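You operate a simulated robot arm through the tools that you are given. There is no shell and no other tool.

You are at the controls of a simulated robot arm. One attempt, no reset.

## Task
Set up the air leak test for 2 minutes.
Fine: open the blue air valve, wind the grey wheel till the gauge is in the green, close the valve, time knob on 2; last, hook the yellow sign on the peg over the wheel.

Only the result counts: the job must be done as asked and must still hold three seconds after the hand-in. Knocking over, shifting, dropping, spilling or breaking anything else fails it.

## Robot
A 7-joint arm with a two-finger gripper on a trunk, on a base that drives. Base frame: it is fixed to the floor where the robot stands at the start and does not move with it; the origin is under the middle of the robot, x ahead of it, y to its left, z up. Lengths are in m, angles in degrees, forces in N, time in s.
With the tool pointing down near the work surface it reaches from about 0.34 to 0.8 m from the robot's upright axis, wherever it stands. Its first joint turns from -166.0 to 166.0 degrees. Places, roughly: air feed pin [-1.2, 3.5, 1.4]; air feed switch [-1.2, 3.6, 1.5]; air gauge [-0.7, 3.6, 1.1]; blue air valve [-1, 3.5, 1]; blue sign [-0.75, 3.25, 0.75]; charge feed pin [-0.8, 3.6, 1.4]; charge feed switch [-0.8, 3.6, 1.5]; crane feed pin [-0.9, 3.6, 1.4]; crane feed switch [-0.9, 3.6, 1.5]; grey wheel [-0.9, 3.6, 1]; heat feed pin [-1.6, 3.5, 1.4]; heat feed switch [-1.6, 3.6, 1.5]; heat knob [-1.6, 3.6, 1]; line feed pin [-1.1, 3.5, 1.4]; line feed switch [-1.1, 3.6, 1.5]; orange sign [-1, 3.25, 0.75]; peg over the grey wheel [-0.8, 3.6, 1.2]; red sign [-1, 3.25, 0.75]; speed knob [-1.4, 3.6, 1]; time knob [-1.2, 3.6, 1]; vent button [-0.7, 3.6, 1]; water feed pin [-1.4, 3.5, 1.4]; water feed switch [-1.4, 3.6, 1.5]; yellow sign [-0.75, 3.25, 0.75]. Payload 2.45 kg.
The tool frame sits at the grasp point between the pads (the TCP): z along the fingers, y along the line on which they close. The tips reach 0.027 m beyond it. The gripper opens to 0.08 m. The gripper's body begins 0.054 m behind the TCP.
Orientation is that of the tool frame in the base frame, as [roll, pitch, yaw] about the fixed x, y, z axes, in that order (R = Rz(yaw) Ry(pitch) Rx(roll)). With the fingers straight down and closing along the base's y, the tool's x points along the base's -x, its y along +y and its z along -z.

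## Interface
- The arm moves only by the tool jog_arm. Its argument "plan" is a list of rows, each a list of 7 numbers: the shift along the tool's x, y, z in units of 25 mm (1.0 is 25 mm), then the turn, a rotation vector about the tool's x, y, z in units of 4 degrees (1.0 is 4 degrees), then the gripper command, from -1 (fully open) to 1 (shut), values between in proportion. In form: [[x, y, z, wx, wy, wz, grip], ...]. A call has 1 to 20 rows; each row shifts and turns the commanded pose from where the row before left it, along the tool's axes as they then stand. A call with a number of a shift or a turn outside -1 to 1 is refused whole. Each row takes 0.2 s and may step no farther than 0.05 m and 8.6 degrees from the row before; otherwise, or with a gripper value out of range, the whole call is refused. Where a pose cannot be reached the arm comes as near as it can. A force on the tool above 40 N (or 10 N above the force at the start of the call, whichever is more), or a blocked arm, ends the call early, and 0.2 s more pass. Each finger travels about 0.153 m/s and halts on what it meets, pressing with about 23 N; the grip force reading is that of the motor and also rises with nothing between the fingers. The clock runs only during rows and for 0.2 s after the last one: add rows that do not move to give the fingers time. It gives the time, the measured TCP pose, the force on the tool (base axes), the opening and the grip force at its end, in the units of the frame above (readings bear some noise), with the torque about the TCP (base axes, N m) and any sound that the robot's microphone picked up.
- Cameras (640 x 400 px; columns grow to the right, rows downward): "scene" is now at [0.0644, 0.1437, 1.6289]; the picture's right is [0.04, -1.00, 0.00], its down [-0.66, -0.03, -0.75] and it looks along [0.75, 0.03, -0.66] (base axes); focal length 271 px, centre (320, 200). "wrist" rides on the gripper at [0.063, 0.012, -0.079] in the tool frame; the picture's right is [-0.19, 0.98, 0.00], its down [-0.72, -0.14, -0.68] and it looks along [-0.67, -0.13, 0.73] (tool axes); focal length 226 px, centre (320, 200). There is no depth. A picture from a camera that has moved, and an enlarged one, comes with that camera's place and axes in the base frame and with its lens.
- grab_frame(camera): a new picture of that camera. The clock stands still meanwhile.
- slide_trunk(by): slides the trunk up (or, below 0, down) by that many m; the arm and the scene camera ride with it, the base frame stays. It gives what a move gives, with no picture.
- roll_base(legs): drives the robot by 1 to 6 legs, each [ahead, turn to the left] in m and degrees, along the robot's own axes; the way and the turn of a leg run together, so that a leg with both is an arc; at most 1.5 m and 180 degrees a leg. The arm and the cameras ride along, it lands a little off, and it stops where it bumps. It gives what a move gives.
- aim_head(pan, tilt): turns the head with the scene camera to pan (to the left, within 120 degrees either way) and tilt (down, from -29 to 69), counted from straight ahead of the robot. It gives what a move gives.
- inspect(camera, box): a new picture of the part [left, top, right, bottom] of that camera's present view, enlarged. The clock stands still meanwhile.
- hand_in(): hands the job in; it is judged then, once.

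Nothing tells you exact positions but the pictures and the camera data. Unless the task says otherwise, let go and move clear before handing in.

The tools are called as a command line: name --pt "numbers of a row" for each row, then --argument value for the rest, lists and objects as JSON in quotes. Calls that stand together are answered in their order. jog_arm: Moves the arm, as the interface text tells. Its arguments: {"type":"object","properties":{"plan":{"type":"array","items":{"type":"array","items":{"type":"number"}}}},"required":["plan"]} The other tools are called the same way: slide_trunk (by) slides the trunk up or down; roll_base (legs) drives the base; aim_head (pan, tilt) turns the head that bears the scene camera; grab_frame (camera) takes a picture; inspect (camera, box) takes an enlarged picture of a part of a camera's view; hand_in () hands the job in.

At the start:

```text
t: 0.0
position: [0.5084, -0.0697, 1.2375]
ee_rot: [-179.9, 0.0, -180.0]
contact_force: [-0.2, -0.6, -0.4]
wrist_torque: [0.02, 0.03, -0.02]
gripper_width: 0.08
finger_force: 0.0
trunk travel left (down, up): [-0.25, 0.29]
robot x, y, heading: [-0.0024, -0.0017, 0.3]
head pan, tilt: [2.3, 41.5]
```

scene: 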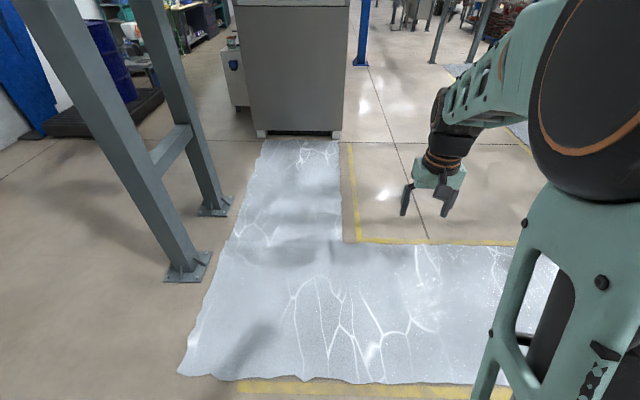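
wrist: 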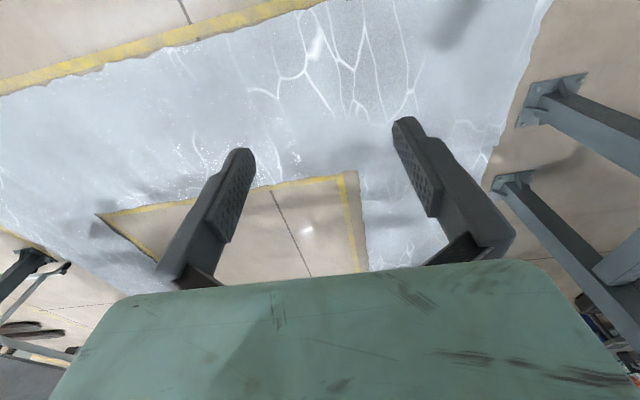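

I see a floor with a wet-looking sheet, steel posts to the left front and a grey cabinet ahead; the work panel should be about 3.5 m to my left and slightly behind. I'll turn the head left to look for it and for obstacles on the way.

aim_head --pan 100 --tilt 15

grab_frame --camera "scene"

aim_head --pan 60 --tilt 35

grab_frame --camera "scene"

aim_head --pan 110 --tilt 40

grab_frame --camera "scene"

```text
t: 1.7
position: [0.5084, -0.0685, 1.237]
ee_rot: [-179.9, 0.0, 179.9]
contact_force: [-0.1, -0.1, 0.5]
wrist_torque: [0.02, -0.03, 0.03]
gripper_width: 0.08
finger_force: 0.0
trunk travel left (down, up): [-0.25, 0.29]
robot x, y, heading: [0.0004, 0.0004, 0.2]
head pan, tilt: [100.0, 15.0]
```

```text
taken
camera scene: at [-0.0356, 0.2323, 1.6707], right [0.98, 0.17, 0.0], down [0.04, -0.26, -0.97], along [-0.17, 0.95, -0.26], focal length 271 px, centre (320, 200)
```

scene: 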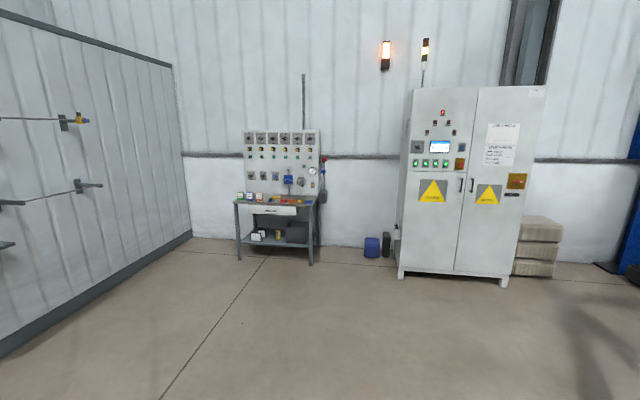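

```text
t: 2.8
position: [0.5081, -0.0685, 1.2376]
ee_rot: [179.9, 0.0, -180.0]
contact_force: [0.0, 0.0, -0.1]
wrist_torque: [0.01, -0.03, -0.01]
gripper_width: 0.0799
finger_force: 0.0
trunk travel left (down, up): [-0.25, 0.29]
robot x, y, heading: [0.0008, 0.0032, -0.2]
head pan, tilt: [60.0, 35.0]
```

```text
taken
camera scene: at [0.0245, 0.2166, 1.6388], right [0.87, -0.5, 0.0], down [-0.29, -0.5, -0.82], along [0.41, 0.71, -0.57], focal length 271 px, centre (320, 200)
```

scene: 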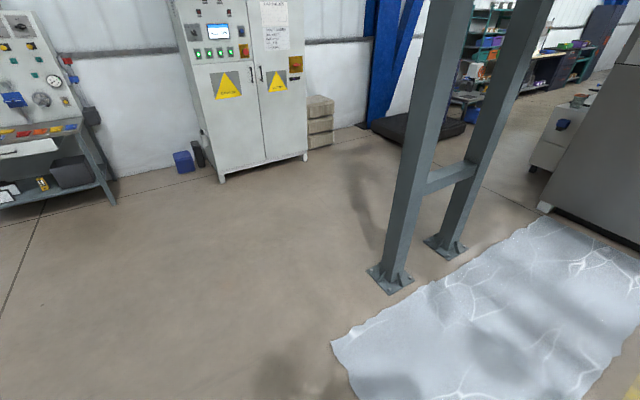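

```text
t: 4.0
position: [0.5075, -0.0693, 1.2372]
ee_rot: [180.0, 0.0, 180.0]
contact_force: [0.0, 0.4, 0.3]
wrist_torque: [-0.01, 0.02, 0.0]
gripper_width: 0.0803
finger_force: 0.0
trunk travel left (down, up): [-0.25, 0.29]
robot x, y, heading: [-0.0001, -0.0013, 0.1]
head pan, tilt: [110.0, 40.0]
```

```text
taken
camera scene: at [-0.0485, 0.2202, 1.6312], right [0.94, 0.34, 0.0], down [0.22, -0.6, -0.77], along [-0.26, 0.72, -0.64], focal length 271 px, centre (320, 200)
```

scene: 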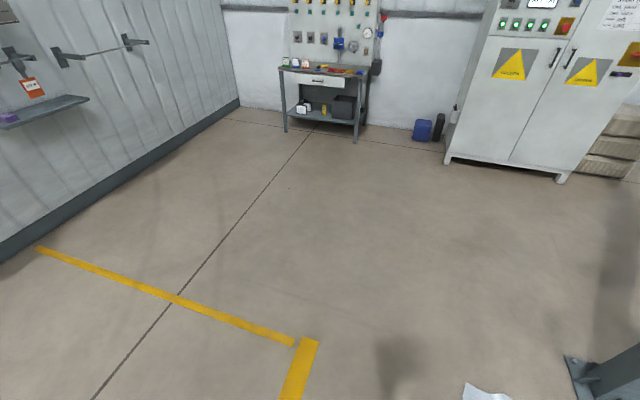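

The test bench with its panel stands clear at the far wall, with open floor between us; the posts are about 1.5 m off to the front, out of the way. I'll turn left and drive to about 1.2 m in front of the panel, then look closely.

inspect --camera "scene" --box '[260, 0, 420, 160]'

roll_base --legs '[[0, 111.4], [1.2, 0], [1.2, 0], [0, -21.4]]'

aim_head --pan 0 --tilt 30

grab_frame --camera "scene"

```text
2.50 times, centred on (340, 80) of scene
camera zoom: at [-0.0485, 0.2202, 1.6312], right [0.94, 0.34, 0.0], down [0.22, -0.6, -0.77], along [-0.26, 0.72, -0.64], focal length 677 px, centre (270, 500)
```

zoom: 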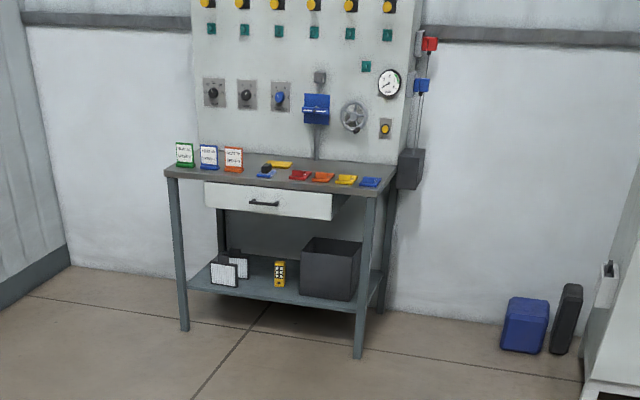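

```text
t: 21.7
position: [-0.9365, 2.6721, 1.2366]
ee_rot: [-180.0, 0.0, -86.8]
contact_force: [-0.4, -1.0, -0.1]
wrist_torque: [0.02, 0.01, -0.01]
gripper_width: 0.0801
finger_force: 0.1
trunk travel left (down, up): [-0.25, 0.29]
robot x, y, heading: [-0.9765, 2.1611, 93.1]
head pan, tilt: [110.0, 40.0]
```

```text
t: 23.6
position: [-0.9354, 2.6727, 1.2355]
ee_rot: [-180.0, 0.0, -86.8]
contact_force: [-0.2, 0.3, 0.3]
wrist_torque: [0.05, -0.02, -0.03]
gripper_width: 0.08
finger_force: 0.0
trunk travel left (down, up): [-0.25, 0.29]
robot x, y, heading: [-0.9767, 2.1632, 93.4]
head pan, tilt: [0.0, 30.0]
```

```text
taken
camera scene: at [-1.1204, 2.2251, 1.6465], right [1.0, 0.06, 0.0], down [0.03, -0.5, -0.87], along [-0.05, 0.86, -0.5], focal length 271 px, centre (320, 200)
```

scene: 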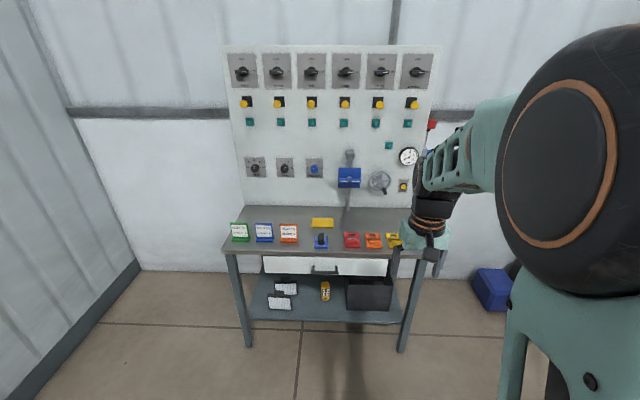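

I'm about 1.4 m in front of the panel and can see knobs, valve, wheel, gauge and the row of signs on the bench. I'll enlarge several parts to study their details.

inspect --camera "scene" --box '[230, 130, 330, 200]'

inspect --camera "scene" --box '[325, 130, 425, 200]'

inspect --camera "scene" --box '[300, 200, 420, 270]'

inspect --camera "scene" --box '[220, 45, 440, 135]'

```text
5.71 times, centred on (280, 165) of scene
camera zoom: at [-1.1204, 2.2251, 1.6465], right [1.0, 0.06, 0.0], down [0.03, -0.5, -0.87], along [-0.05, 0.86, -0.5], focal length 1548 px, centre (549, 400)
```

zoom: 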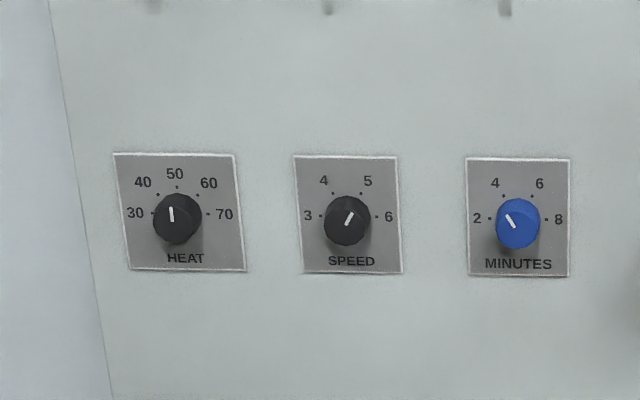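

```text
5.71 times, centred on (375, 165) of scene
camera zoom: at [-1.1204, 2.2251, 1.6465], right [1.0, 0.06, 0.0], down [0.03, -0.5, -0.87], along [-0.05, 0.86, -0.5], focal length 1548 px, centre (6, 400)
```

zoom: 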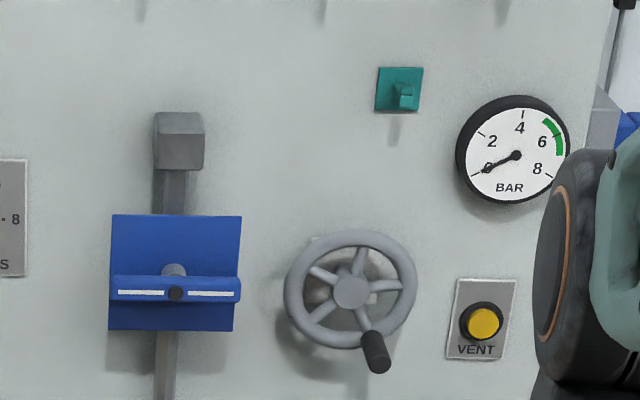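

```text
5.33 times, centred on (360, 235) of scene
camera zoom: at [-1.1204, 2.2251, 1.6465], right [1.0, 0.06, 0.0], down [0.03, -0.5, -0.87], along [-0.05, 0.86, -0.5], focal length 1445 px, centre (107, 13)
```

zoom: 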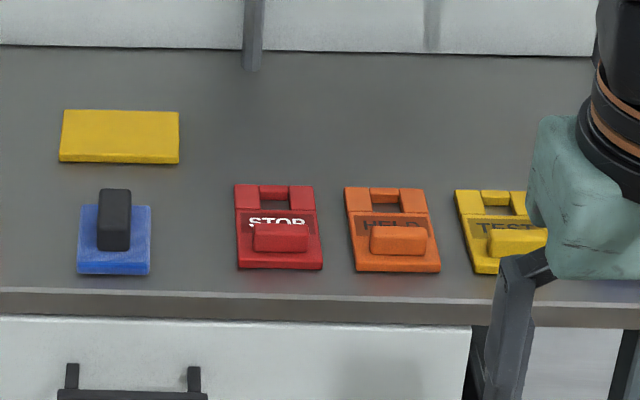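

```text
2.91 times, centred on (330, 90) of scene
camera zoom: at [-1.1204, 2.2251, 1.6465], right [1.0, 0.06, 0.0], down [0.03, -0.5, -0.87], along [-0.05, 0.86, -0.5], focal length 788 px, centre (291, 520)
```

zoom: 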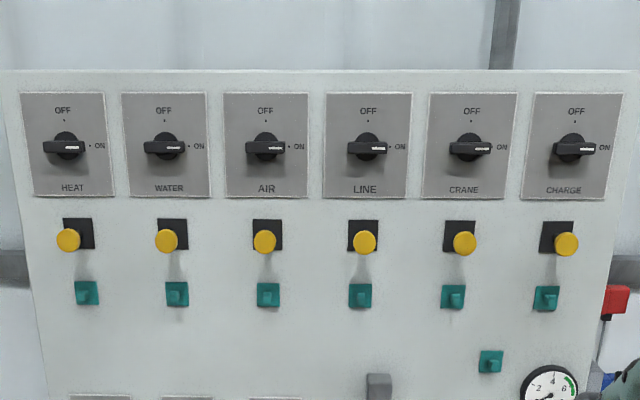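

The valve lever lies crosswise to the vertical pipe (shut), the gauge reads 0 with green around 5–7, and the yellow TEST sign lies on the bench partly hidden by my gripper. I'll look down to see my own base and the bench edge before moving closer.

aim_head --pan 0 --tilt 69

grab_frame --camera "scene"

grab_frame --camera "wrist"

```text
t: 24.6
position: [-0.9355, 2.6729, 1.2365]
ee_rot: [-180.0, 0.1, -86.9]
contact_force: [0.5, 0.4, -0.6]
wrist_torque: [-0.02, -0.03, 0.02]
gripper_width: 0.0801
finger_force: 0.1
trunk travel left (down, up): [-0.25, 0.29]
robot x, y, heading: [-0.9763, 2.1629, 93.0]
head pan, tilt: [0.0, 68.8]
```

```text
taken
camera scene: at [-1.1185, 2.1907, 1.5951], right [1.0, 0.06, 0.0], down [0.05, -0.93, -0.36], along [-0.02, 0.36, -0.93], focal length 271 px, centre (320, 200)
```

scene: 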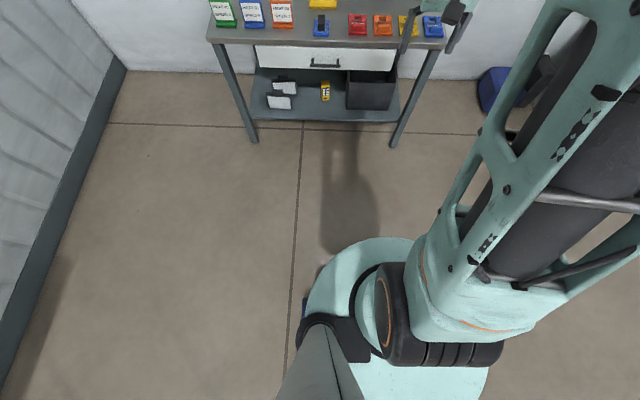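

```text
taken
camera wrist: at [-0.9448, 2.6086, 1.316], right [-0.99, 0.14, 0.0], down [0.1, 0.72, 0.68], along [0.09, 0.68, -0.73], focal length 226 px, centre (320, 200)
```

wrist: 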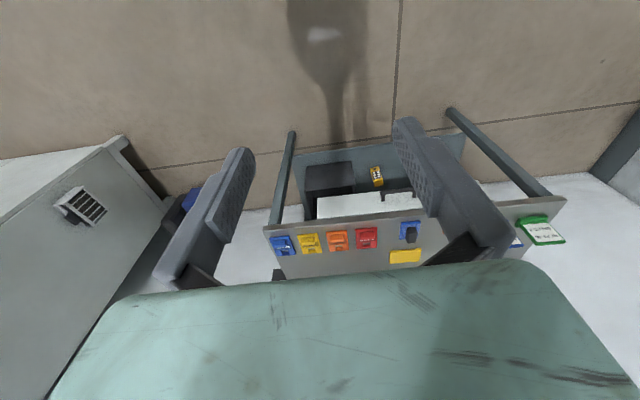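

My base's front reaches about 0.35 m ahead of its axis and the bench edge is near y = 3.2, so I can stand at about y = 2.72. I'll drive there, and look at the panel again from closer.

roll_base --legs '[[0, -9], [0.56, 0], [0, 6]]'

aim_head --pan 0 --tilt 40

grab_frame --camera "scene"

grab_frame --camera "wrist"

```text
t: 29.1
position: [-0.8556, 3.2396, 1.2371]
ee_rot: [180.0, 0.0, -89.3]
contact_force: [1.0, 0.6, 0.8]
wrist_torque: [-0.05, -0.01, 0.01]
gripper_width: 0.0799
finger_force: 0.1
trunk travel left (down, up): [-0.25, 0.29]
robot x, y, heading: [-0.9195, 2.7304, 90.7]
head pan, tilt: [0.0, 68.8]
```

```text
t: 30.0
position: [-0.8553, 3.2389, 1.2379]
ee_rot: [-180.0, 0.0, -89.4]
contact_force: [0.6, -0.1, 0.3]
wrist_torque: [0.0, 0.01, 0.02]
gripper_width: 0.0798
finger_force: 0.0
trunk travel left (down, up): [-0.25, 0.29]
robot x, y, heading: [-0.9214, 2.733, 90.9]
head pan, tilt: [0.0, 40.0]
```

```text
taken
camera scene: at [-1.0597, 2.7943, 1.6311], right [1.0, 0.01, 0.0], down [0.01, -0.64, -0.77], along [-0.01, 0.77, -0.64], focal length 271 px, centre (320, 200)
```

scene: 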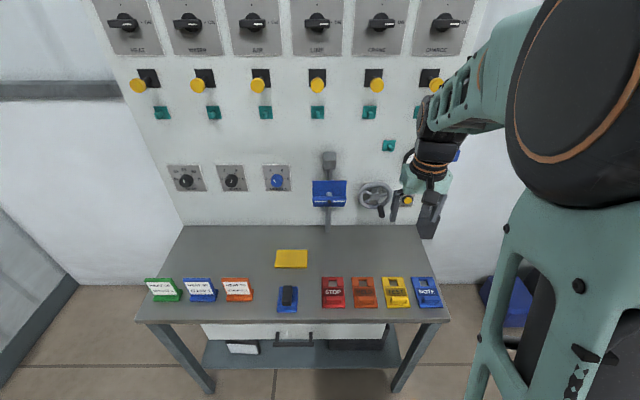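

```text
taken
camera wrist: at [-0.8668, 3.1753, 1.316], right [-0.98, 0.18, 0.0], down [0.13, 0.72, 0.68], along [0.12, 0.67, -0.73], focal length 226 px, centre (320, 200)
```

wrist: 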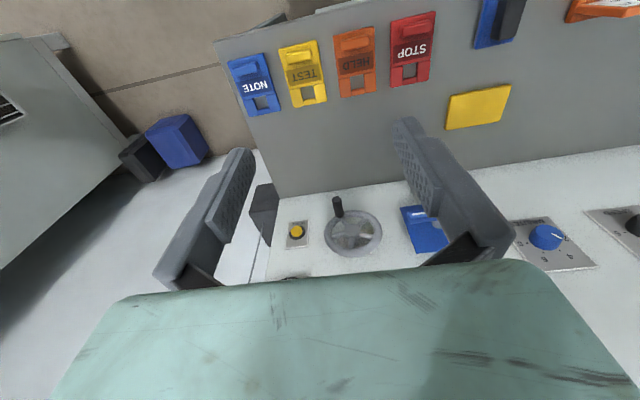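

I'm now at about (-0.92, 2.73) facing the panel. I'll enlarge the knob, valve, wheel and signs to get precise measurements.

inspect --camera "scene" --box '[255, 140, 351, 200]'

inspect --camera "scene" --box '[300, 130, 420, 230]'

inspect --camera "scene" --box '[310, 250, 450, 330]'

inspect --camera "wrist" --box '[220, 10, 440, 140]'

inspect --camera "wrist" --box '[260, 170, 460, 290]'

```text
6.67 times, centred on (303, 170) of scene
camera zoom: at [-1.0597, 2.7943, 1.6311], right [1.0, 0.01, 0.0], down [0.01, -0.64, -0.77], along [-0.01, 0.77, -0.64], focal length 1806 px, centre (433, 400)
```

zoom: 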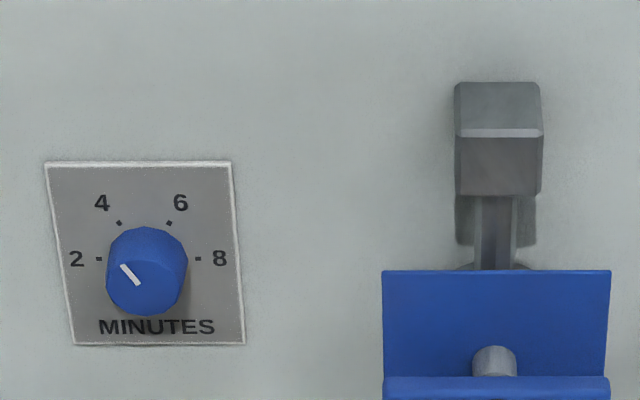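

```text
4.00 times, centred on (360, 180) of scene
camera zoom: at [-1.0597, 2.7943, 1.6311], right [1.0, 0.01, 0.0], down [0.01, -0.64, -0.77], along [-0.01, 0.77, -0.64], focal length 1084 px, centre (160, 280)
```

zoom: 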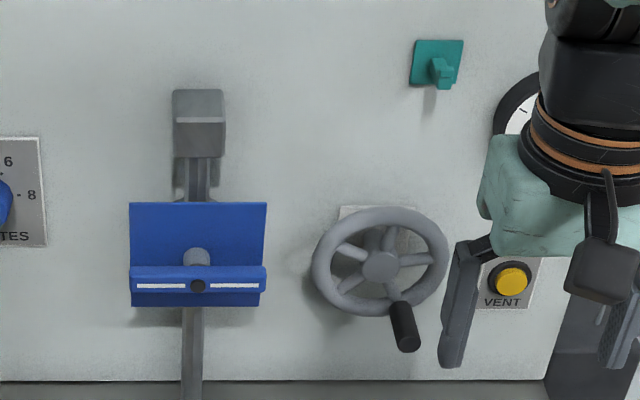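

```text
4.57 times, centred on (380, 290) of scene
camera zoom: at [-1.0597, 2.7943, 1.6311], right [1.0, 0.01, 0.0], down [0.01, -0.64, -0.77], along [-0.01, 0.77, -0.64], focal length 1238 px, centre (46, -211)
```

zoom: 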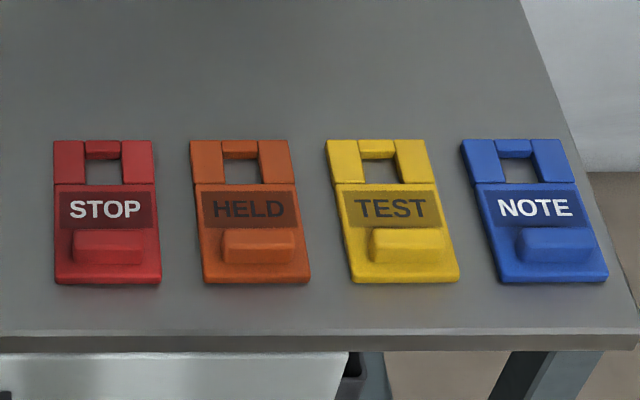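

```text
2.91 times, centred on (330, 75) of wrist
camera zoom: at [-0.8668, 3.1753, 1.316], right [-0.98, 0.18, 0.0], down [0.13, 0.72, 0.68], along [0.12, 0.67, -0.73], focal length 658 px, centre (291, 564)
```

zoom: 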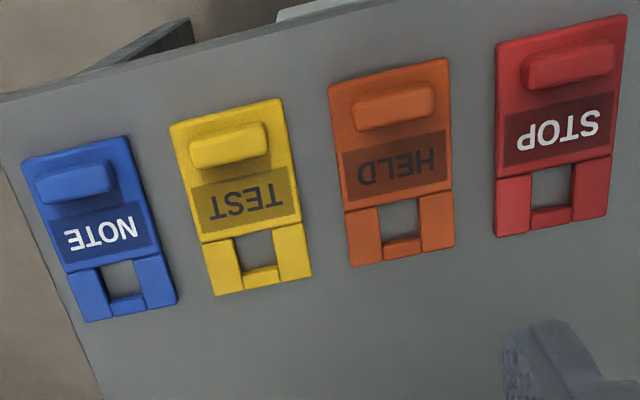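

```text
3.20 times, centred on (360, 230) of wrist
camera zoom: at [-0.8668, 3.1753, 1.316], right [-0.98, 0.18, 0.0], down [0.13, 0.72, 0.68], along [0.12, 0.67, -0.73], focal length 723 px, centre (192, 104)
```

zoom: 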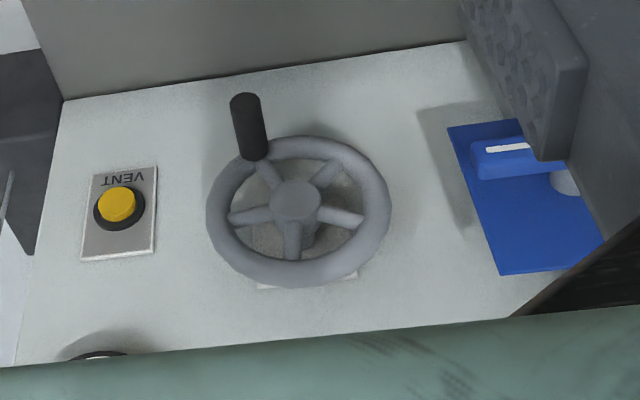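

The valve bar sits across the vertical pipe, the wheel hub is near (-0.875, 3.55, 1.02), the yellow TEST sign lies at about x -0.845..-0.766, y 3.25..3.37 with its slot toward the panel. Next I'll pitch the tool to point at the panel so the wrist camera gives me a close look.

jog_arm --pt "0 0 0 0 -1 0 -1" --pt "0 0 0 0 -1 0 -1" --pt "0 0 0 0 -1 0 -1" --pt "0 0 0 0 -1 0 -1" --pt "0 0 0 0 -1 0 -1" --pt "0 0 0 0 -1 0 -1" --pt "0 0 0 0 -1 0 -1" --pt "0 0 0 0 -1 0 -1" --pt "0 0 0 0 -1 0 -1" --pt "0 0 0 0 -1 0 -1" --pt "0 0 0 0 -1 0 -1"

grab_frame --camera "scene"

```text
t: 32.4
position: [-0.8576, 3.2391, 1.23]
ee_rot: [179.2, 40.8, -89.6]
contact_force: [0.9, -0.4, 0.7]
wrist_torque: [-0.01, 0.0, 0.01]
gripper_width: 0.0799
finger_force: 0.1
trunk travel left (down, up): [-0.25, 0.29]
robot x, y, heading: [-0.9203, 2.7328, 90.8]
head pan, tilt: [0.0, 40.0]
```

```text
taken
camera scene: at [-1.047, 2.7975, 1.642], right [0.99, -0.13, 0.0], down [-0.07, -0.54, -0.84], along [0.11, 0.83, -0.54], focal length 271 px, centre (320, 200)
```

scene: 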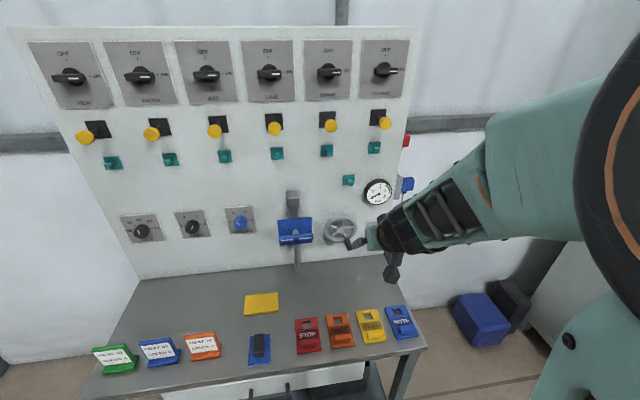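

The head followed the arm a little; the gauge is visible from here. I'll finish pitching the tool to horizontal.

jog_arm --pt "0 0 0 0 -1 0 -1" --pt "0 0 0 0 -1 0 -1" --pt "0 0 0 0 -1 0 -1" --pt "0 0 0 0 -1 0 -1" --pt "0 0 0 0 -1 0 -1" --pt "0 0 0 0 -1 0 -1" --pt "0 0 0 0 -1 0 -1" --pt "0 0 0 0 -1 0 -1" --pt "0 0 0 0 -1 0 -1" --pt "0 0 0 0 -1 0 -1" --pt "0 0 0 0 -1 0 -1" --pt "0 0 0 0 -0.5 0 -1" --pt "0 0 0 0 0 0 -1"

grab_frame --camera "scene"

grab_frame --camera "wrist"

```text
t: 35.2
position: [-0.8615, 3.2506, 1.2375]
ee_rot: [168.6, 80.3, -98.8]
contact_force: [-0.3, 0.7, 0.2]
wrist_torque: [0.02, 0.0, -0.03]
gripper_width: 0.0799
finger_force: 0.2
out of reach, approached as far as the arm can: row 1, 3, 10, 11
trunk travel left (down, up): [-0.25, 0.29]
robot x, y, heading: [-0.9179, 2.736, 90.7]
head pan, tilt: [0.0, 40.0]
```

```text
taken
camera scene: at [-1.0597, 2.7943, 1.6312], right [1.0, 0.01, 0.0], down [0.01, -0.64, -0.77], along [-0.01, 0.77, -0.64], focal length 271 px, centre (320, 200)
```

scene: 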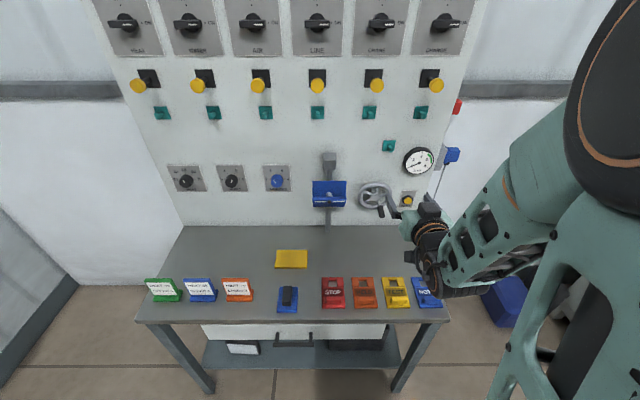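

```text
taken
camera wrist: at [-0.8719, 3.1609, 1.1881], right [-0.97, -0.01, 0.22], down [0.19, -0.55, 0.82], along [0.11, 0.84, 0.53], focal length 226 px, centre (320, 200)
```

wrist: 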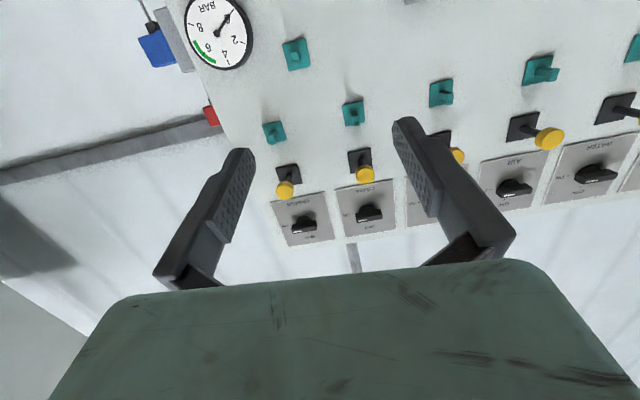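

The wrist camera now looks up at the upper panel (tool nearly horizontal, 9.5° low). I'll move toward the valve's front while correcting the pitch, in small steps, checking arm clearance.

jog_arm --pt "0.6 0.8 0.85 0.15 -0.6 0 -1" --pt "0.6 0.8 0.85 0.15 -0.6 0 -1" --pt "0.6 0.8 0.85 0.15 -0.6 0 -1" --pt "0.6 0.8 0.85 0.15 -0.58 0 -1" --pt "0 0 0 0 0 0 -1"

grab_frame --camera "scene"

grab_frame --camera "wrist"

```text
t: 36.4
position: [-0.8627, 3.2559, 1.2195]
ee_rot: [158.5, 81.4, -110.1]
contact_force: [0.4, 0.0, 0.3]
wrist_torque: [-0.01, 0.02, 0.08]
gripper_width: 0.0801
finger_force: 0.1
out of reach, approached as far as the arm can: row 1, 2, 3, 4
trunk travel left (down, up): [-0.25, 0.29]
robot x, y, heading: [-0.9199, 2.7302, 90.7]
head pan, tilt: [0.0, 40.0]
```

```text
taken
camera scene: at [-1.058, 2.7928, 1.6315], right [1.0, 0.01, 0.0], down [0.01, -0.64, -0.77], along [-0.01, 0.77, -0.64], focal length 271 px, centre (320, 200)
```

scene: 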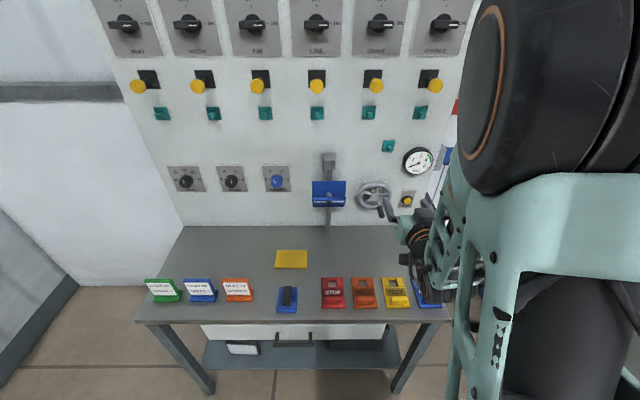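

```text
taken
camera wrist: at [-0.8755, 3.1682, 1.1687], right [-0.97, 0.01, 0.24], down [0.2, -0.57, 0.8], along [0.14, 0.82, 0.55], focal length 226 px, centre (320, 200)
```

wrist: 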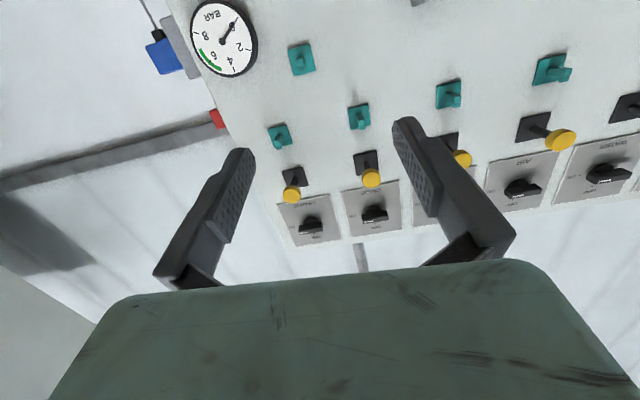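

The arm is folded too tightly here (out of reach), because the wrist sits too close and the shoulder too high. I'll undo part of the pitch, then lower the trunk and move forward before pitching level again.

jog_arm --pt "0 0 0 0 1 0 -1" --pt "0 0 0 0 1 0 -1" --pt "0 0 0 0 1 0 -1" --pt "0 0 0 0 1 0 -1" --pt "0 0 0 0 1 0 -1" --pt "0 0 0 0 1 0 -1" --pt "0 0 0 0 1 0 -1" --pt "0 0 0 0 1 0 -1" --pt "0 0 0 0 1 0 -1" --pt "0 0 0 0 1 0 -1" --pt "0 0 0 0 0 0 -1"

grab_frame --camera "scene"

```text
t: 38.8
position: [-0.8665, 3.258, 1.2188]
ee_rot: [175.4, 43.5, -91.7]
contact_force: [0.6, 0.4, -0.4]
wrist_torque: [0.0, -0.01, -0.03]
gripper_width: 0.0798
finger_force: 0.0
trunk travel left (down, up): [-0.25, 0.29]
robot x, y, heading: [-0.9202, 2.7291, 90.8]
head pan, tilt: [0.0, 40.0]
```

```text
taken
camera scene: at [-1.0597, 2.7943, 1.6312], right [1.0, 0.01, 0.0], down [0.01, -0.64, -0.77], along [-0.01, 0.77, -0.64], focal length 271 px, centre (320, 200)
```

scene: 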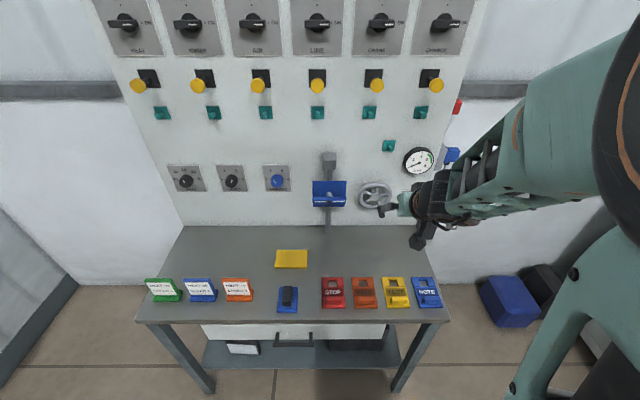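

The arm is back in a comfortable posture. I'll move the TCP 10 cm forward, then lower the trunk 0.2 m.

jog_arm --pt "-0.72 0 0.69 0 0 0 -1" --pt "-0.72 0 0.69 0 0 0 -1" --pt "-0.72 0 0.69 0 0 0 -1" --pt "-0.72 0 0.69 0 0 0 -1" --pt "0 0 0 0 0 0 -1"

slide_trunk --by -0.18

grab_frame --camera "scene"

grab_frame --camera "wrist"

```text
t: 40.0
position: [-0.8675, 3.357, 1.2163]
ee_rot: [175.9, 41.9, -91.5]
contact_force: [0.2, 0.0, 0.4]
wrist_torque: [0.01, 0.01, -0.02]
gripper_width: 0.0799
finger_force: 0.1
trunk travel left (down, up): [-0.25, 0.29]
robot x, y, heading: [-0.9227, 2.7309, 90.6]
head pan, tilt: [0.0, 40.0]
```

```text
t: 42.0
position: [-0.8658, 3.3572, 1.0377]
ee_rot: [175.9, 41.9, -91.6]
contact_force: [0.4, 0.6, 0.5]
wrist_torque: [0.01, -0.02, 0.0]
gripper_width: 0.08
finger_force: 0.0
trunk travel left (down, up): [-0.07, 0.47]
robot x, y, heading: [-0.9186, 2.7307, 90.7]
head pan, tilt: [0.0, 40.0]
```

```text
taken
camera scene: at [-1.0597, 2.7943, 1.4513], right [1.0, 0.01, 0.0], down [0.01, -0.64, -0.77], along [-0.01, 0.77, -0.64], focal length 271 px, centre (320, 200)
```

scene: 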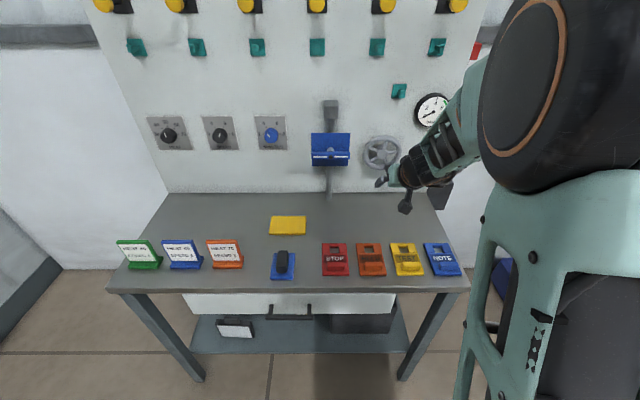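

```text
taken
camera wrist: at [-0.8759, 3.2571, 1.0544], right [-0.98, 0.12, 0.18], down [0.19, 0.08, 0.98], along [0.1, 0.99, -0.1], focal length 226 px, centre (320, 200)
```

wrist: 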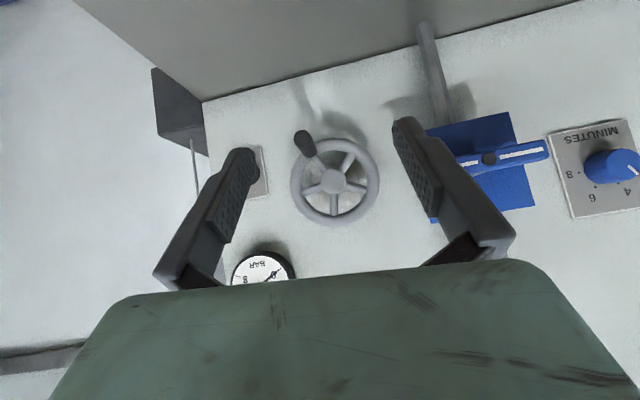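

Now both cameras see the panel: hub at about (-0.868, 3.561, 1.004), valve bar centre at about (-1.036, 3.513, 1.020). I'll zoom in for detail on the handle, valve bar stand-off, knob and peg.

inspect --camera "wrist" --box '[270, 110, 410, 240]'

inspect --camera "wrist" --box '[410, 80, 640, 230]'

inspect --camera "scene" --box '[290, 80, 450, 200]'

inspect --camera "scene" --box '[380, 70, 460, 130]'

```text
3.08 times, centred on (340, 175) of wrist
camera zoom: at [-0.8759, 3.2571, 1.0544], right [-0.98, 0.12, 0.18], down [0.19, 0.08, 0.98], along [0.1, 0.99, -0.1], focal length 696 px, centre (258, 277)
```

zoom: 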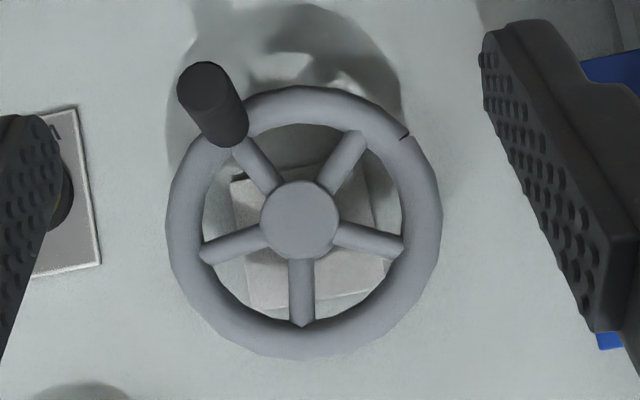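

```text
2.67 times, centred on (525, 155) of wrist
camera zoom: at [-0.8759, 3.2571, 1.0544], right [-0.98, 0.12, 0.18], down [0.19, 0.08, 0.98], along [0.1, 0.99, -0.1], focal length 603 px, centre (-227, 320)
```

zoom: 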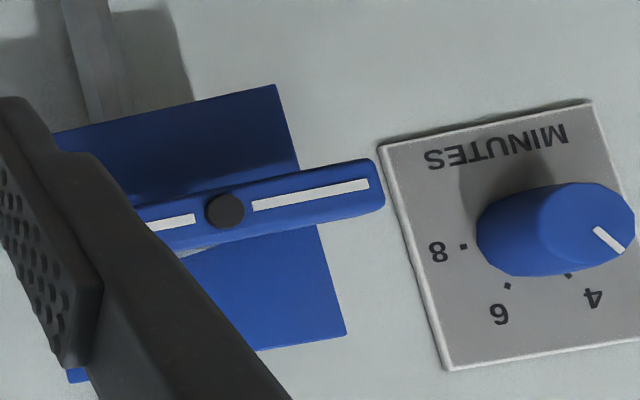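

```text
3.33 times, centred on (370, 140) of scene
camera zoom: at [-1.0597, 2.7943, 1.4513], right [1.0, 0.01, 0.0], down [0.01, -0.64, -0.77], along [-0.01, 0.77, -0.64], focal length 903 px, centre (153, 400)
```

zoom: 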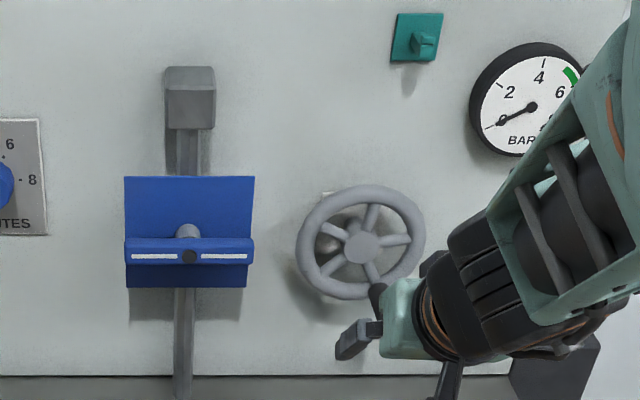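

```text
6.67 times, centred on (420, 100) of scene
camera zoom: at [-1.0597, 2.7943, 1.4513], right [1.0, 0.01, 0.0], down [0.01, -0.64, -0.77], along [-0.01, 0.77, -0.64], focal length 1806 px, centre (-347, 867)
```

zoom: 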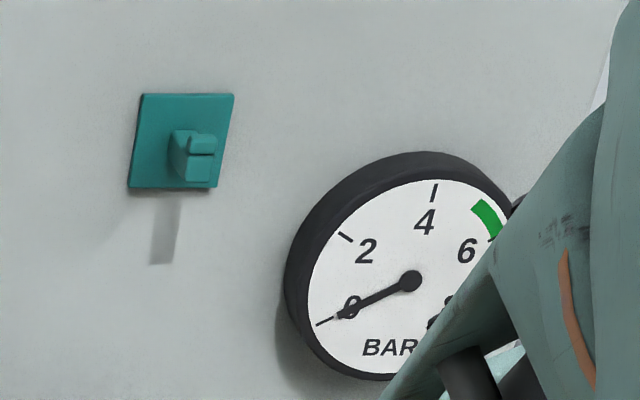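

Geometry is clear now: the valve bar stands ~5 cm off its plate (front at y≈3.515), the handle tip is at (-0.843, 3.515, 0.951). I'll move the TCP in front of the valve at y≈3.43, then pitch the tool level.

jog_arm --pt "-0.24 0.959 0.36 0 0 0 -1" --pt "-0.24 0.959 0.36 0 0 0 -1" --pt "-0.24 0.959 0.36 0 0 0 -1" --pt "-0.24 0.959 0.36 0 0 0 -1" --pt "-0.24 0.959 0.36 0 0 0 -1" --pt "-0.24 0.959 0.36 0 0 0 -1" --pt "-0.24 0.959 0.36 0 0 0 -1" --pt "0 0 0 0 0 0 -1"

jog_arm --pt "0 0 0 0 -1 0 -1" --pt "0 0 0 0 -1 0 -1" --pt "0 0 0 0 -1 0 -1" --pt "0 0 0 0 -1 0 -1" --pt "0 0 0 0 -1 0 -1" --pt "0 0 0 0 -1 0 -1" --pt "0 0 0 0 0 0 -1"

grab_frame --camera "scene"

```text
t: 43.8
position: [-1.0353, 3.4273, 1.0269]
ee_rot: [176.0, 41.8, -91.5]
contact_force: [-1.5, -0.6, 0.6]
wrist_torque: [0.0, 0.01, -0.03]
gripper_width: 0.0797
finger_force: 0.0
trunk travel left (down, up): [-0.07, 0.47]
robot x, y, heading: [-0.9207, 2.7324, 90.7]
head pan, tilt: [0.0, 40.0]
```

```text
t: 45.4
position: [-1.0372, 3.4269, 1.0276]
ee_rot: [172.5, 65.8, -95.6]
contact_force: [-0.3, 0.1, -0.1]
wrist_torque: [0.02, 0.01, 0.01]
gripper_width: 0.0803
finger_force: 0.0
trunk travel left (down, up): [-0.07, 0.47]
robot x, y, heading: [-0.9153, 2.7284, 90.6]
head pan, tilt: [0.0, 40.0]
```

```text
taken
camera scene: at [-1.0598, 2.7944, 1.4511], right [1.0, 0.01, 0.0], down [0.01, -0.64, -0.77], along [-0.01, 0.77, -0.64], focal length 271 px, centre (320, 200)
```

scene: 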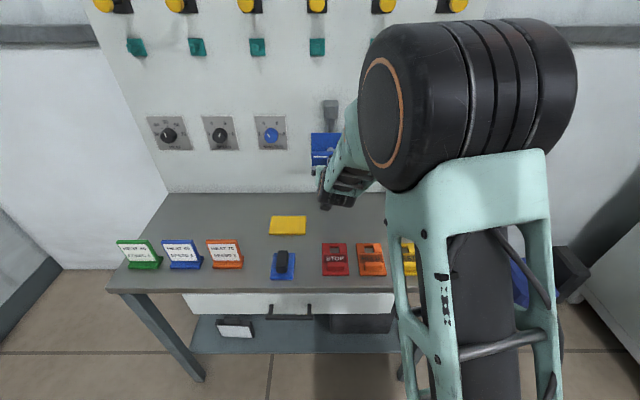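

The pitch works here. I'll finish levelling the tool and begin rolling it +90° so that the fingers close vertically and the wrist camera ends on the left.

jog_arm --pt "0 0 0 0.02 -1 0 -1" --pt "0 0 0 0.02 -1 0 -1" --pt "0 0 0 0.02 -1 0 -1" --pt "0 0 0 0.02 -1 0 -1" --pt "0 0 0 0.02 -1 0 -1" --pt "0 0 0 0.02 -1 0 -1" --pt "0 0 0 0 0 1 -1" --pt "0 0 0 0 0 1 -1" --pt "0 0 0 0 0 1 -1" --pt "0 0 0 0 0 1 -1" --pt "0 0 0 0 0 1 -1" --pt "0 0 0 0 0 1 -1" --pt "0 0 0 0 0 1 -1" --pt "0 0 0 0 0 1 -1" --pt "0 0 0 0 0 1 -1" --pt "0 0 0 0 0 0 -1"

grab_frame --camera "wrist"

grab_frame --camera "scene"

```text
t: 48.8
position: [-1.0376, 3.4271, 1.0279]
ee_rot: [90.1, 51.0, -179.2]
contact_force: [0.8, -0.3, -0.1]
wrist_torque: [-0.01, 0.0, -0.01]
gripper_width: 0.0795
finger_force: 0.0
trunk travel left (down, up): [-0.07, 0.47]
robot x, y, heading: [-0.9185, 2.7302, 90.8]
head pan, tilt: [0.0, 40.0]
```

```text
taken
camera wrist: at [-1.0864, 3.3471, 0.9862], right [-0.64, -0.01, 0.77], down [0.57, -0.67, 0.47], along [0.51, 0.74, 0.44], focal length 226 px, centre (320, 200)
```

wrist: 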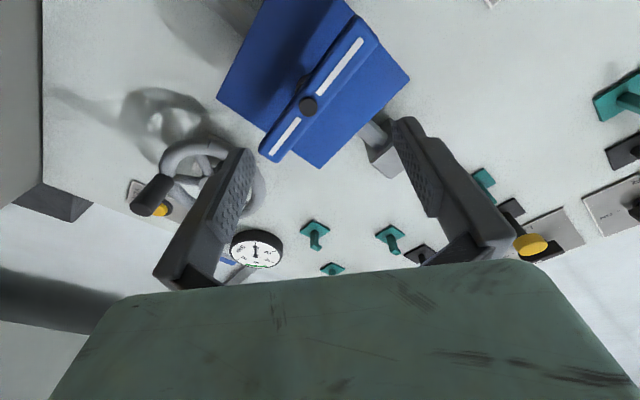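

```text
taken
camera scene: at [-1.0598, 2.7944, 1.4511], right [1.0, 0.01, 0.0], down [0.01, -0.64, -0.77], along [-0.01, 0.77, -0.64], focal length 271 px, centre (320, 200)
```

scene: 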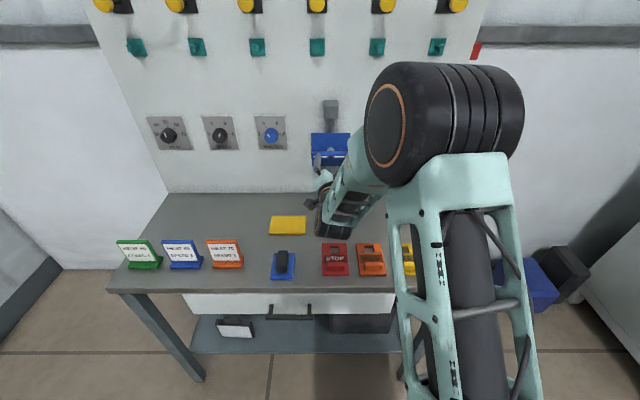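

Level and rolled 39° so far; I'll continue the roll by the remaining 51°.

jog_arm --pt "0 0 0 0 0 1 -1" --pt "0 0 0 0 0 1 -1" --pt "0 0 0 0 0 1 -1" --pt "0 0 0 0 0 1 -1" --pt "0 0 0 0 0 1 -1" --pt "0 0 0 0 0 1 -1" --pt "0 0 0 0 0 1 -1" --pt "0 0 0 0 0 1 -1" --pt "0 0 0 0 0 1 -1" --pt "0 0 0 0 0 1 -1" --pt "0 0 0 0 0 1 -1" --pt "0 0 0 0 0 1 -1" --pt "0 0 0 0 0 0.75 -1" --pt "0 0 0 0 0 0 -1"

grab_frame --camera "wrist"

grab_frame --camera "scene"

```text
t: 51.8
position: [-1.0369, 3.4273, 1.0266]
ee_rot: [90.2, 0.0, -179.3]
contact_force: [0.0, -0.5, -0.9]
wrist_torque: [0.01, 0.04, -0.04]
gripper_width: 0.0799
finger_force: 0.0
trunk travel left (down, up): [-0.07, 0.47]
robot x, y, heading: [-0.9198, 2.7287, 90.9]
head pan, tilt: [0.0, 40.0]
```

```text
taken
camera wrist: at [-1.0988, 3.3475, 1.0395], right [0.19, 0.0, 0.98], down [0.73, -0.67, -0.14], along [0.66, 0.74, -0.13], focal length 226 px, centre (320, 200)
```

wrist: 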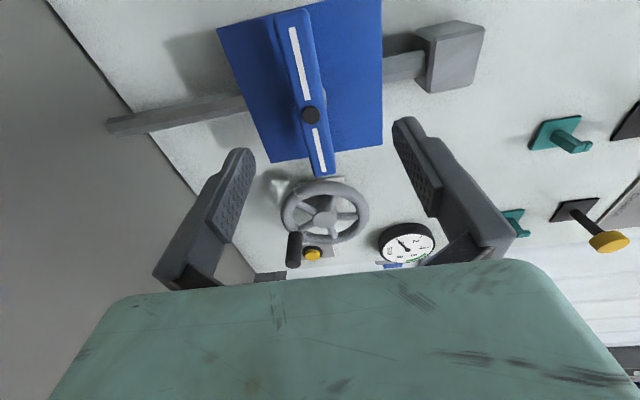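

```text
taken
camera scene: at [-1.0598, 2.7944, 1.4511], right [1.0, 0.01, 0.0], down [0.01, -0.64, -0.77], along [-0.01, 0.77, -0.64], focal length 271 px, centre (320, 200)
```

scene: 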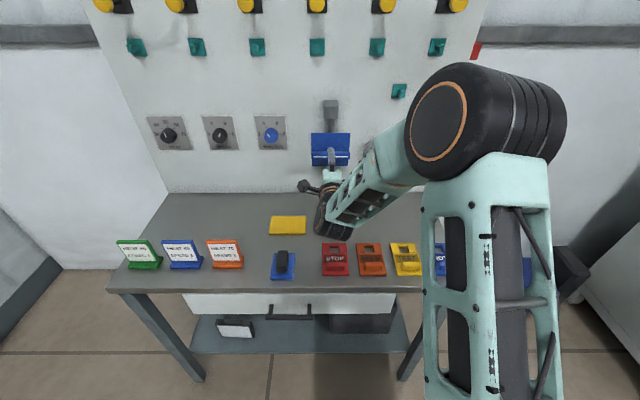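

The tool is level with fingers closing vertically; the bar spans x -1.096..-0.979 at z≈1.020, front y≈3.515. I'll advance onto the bar's left half (x≈-1.07) with open fingers, then check before closing.

jog_arm --pt "0.32 -0.07 0.5 0 0 0 -1" --pt "0.32 -0.07 0.8 0 0 0 -1" --pt "0.32 -0.07 0.8 0 0 0 -1" --pt "0.32 -0.07 0.8 0 0 0 -1" --pt "0 0 0.74 0 0 0 -1" --pt "0 0 0 0 0 0 -1"

grab_frame --camera "wrist"

inspect --camera "scene" --box '[280, 90, 400, 210]'

```text
t: 53.2
position: [-1.0677, 3.5178, 1.0199]
ee_rot: [90.1, 0.1, -179.2]
contact_force: [0.2, -0.6, -1.0]
wrist_torque: [-0.02, 0.01, -0.01]
gripper_width: 0.08
finger_force: 0.1
trunk travel left (down, up): [-0.07, 0.47]
robot x, y, heading: [-0.9166, 2.7303, 90.7]
head pan, tilt: [0.0, 40.0]
```

```text
taken
camera wrist: at [-1.131, 3.438, 1.0323], right [0.19, 0.0, 0.98], down [0.73, -0.67, -0.14], along [0.66, 0.74, -0.13], focal length 226 px, centre (320, 200)
```

wrist: 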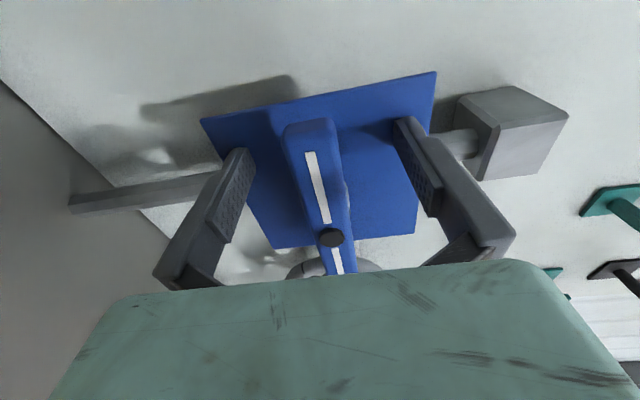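

```text
3.33 times, centred on (340, 150) of scene
camera zoom: at [-1.0598, 2.7946, 1.4511], right [1.0, 0.01, 0.0], down [0.01, -0.64, -0.77], along [-0.01, 0.77, -0.64], focal length 903 px, centre (253, 367)
```

zoom: 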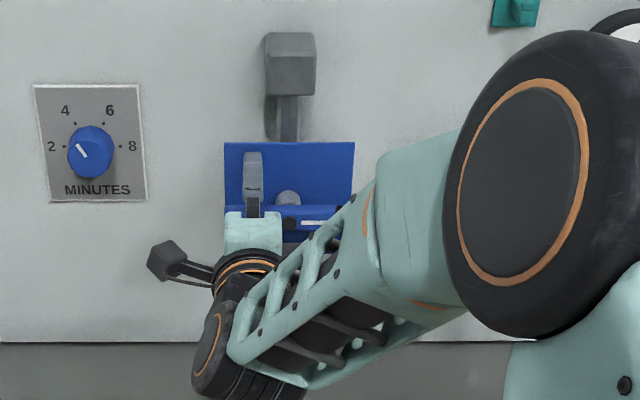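

The bar is between the fingers. I'll close on it.

jog_arm --pt "0 0 0 0 0 0 0" --pt "0 0 0 0 0 0 1" --pt "0 0 0 0 0 0 1" --pt "0 0 0 0 0 0 1"

grab_frame --camera "wrist"

```text
t: 54.2
position: [-1.0693, 3.5176, 1.0196]
ee_rot: [90.1, 0.0, -179.2]
contact_force: [-0.2, -0.6, -1.8]
wrist_torque: [0.06, 0.07, 0.07]
gripper_width: 0.0218
finger_force: 44.9
trunk travel left (down, up): [-0.07, 0.47]
robot x, y, heading: [-0.9183, 2.7309, 90.4]
head pan, tilt: [0.0, 40.0]
```

```text
taken
camera wrist: at [-1.1311, 3.4377, 1.0322], right [0.19, 0.0, 0.98], down [0.73, -0.67, -0.14], along [0.66, 0.74, -0.13], focal length 226 px, centre (320, 200)
```

wrist: 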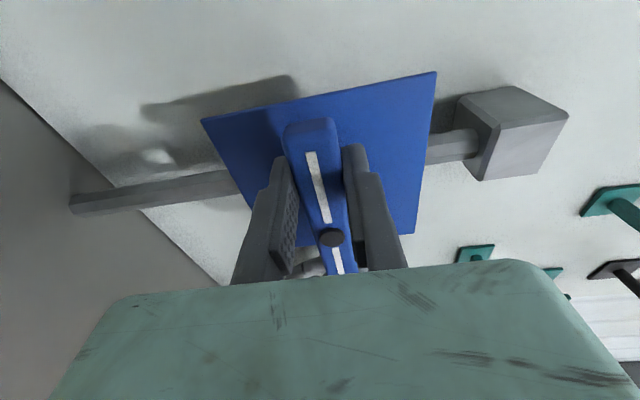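

Gripped at 22 mm. I'll try turning the bar counter-clockwise (left end down) about its stem by a small 12° first and check the reaction.

jog_arm --pt "-0.003 -0.092 0 0 0 -1 1" --pt "-0.003 -0.092 0 0 0 -1 1" --pt "-0.003 -0.092 0 0 0 -1 1" --pt "0 0 0 0 0 0 1"

grab_frame --camera "wrist"

```text
t: 55.2
position: [-1.0694, 3.5185, 1.0125]
ee_rot: [90.2, 12.1, -179.3]
contact_force: [5.3, 3.1, -1.8]
wrist_torque: [-0.04, 0.01, 0.8]
gripper_width: 0.0218
finger_force: 44.7
trunk travel left (down, up): [-0.07, 0.47]
robot x, y, heading: [-0.9181, 2.7304, 90.5]
head pan, tilt: [0.0, 40.0]
```

```text
taken
camera wrist: at [-1.1317, 3.4377, 1.0116], right [-0.02, 0.0, 1.0], down [0.74, -0.67, 0.01], along [0.67, 0.74, 0.01], focal length 226 px, centre (320, 200)
```

wrist: 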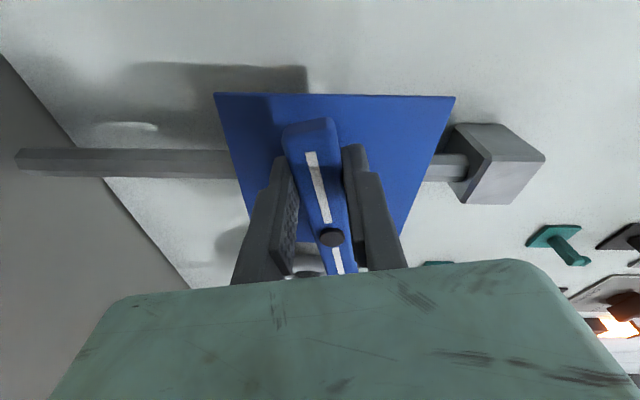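

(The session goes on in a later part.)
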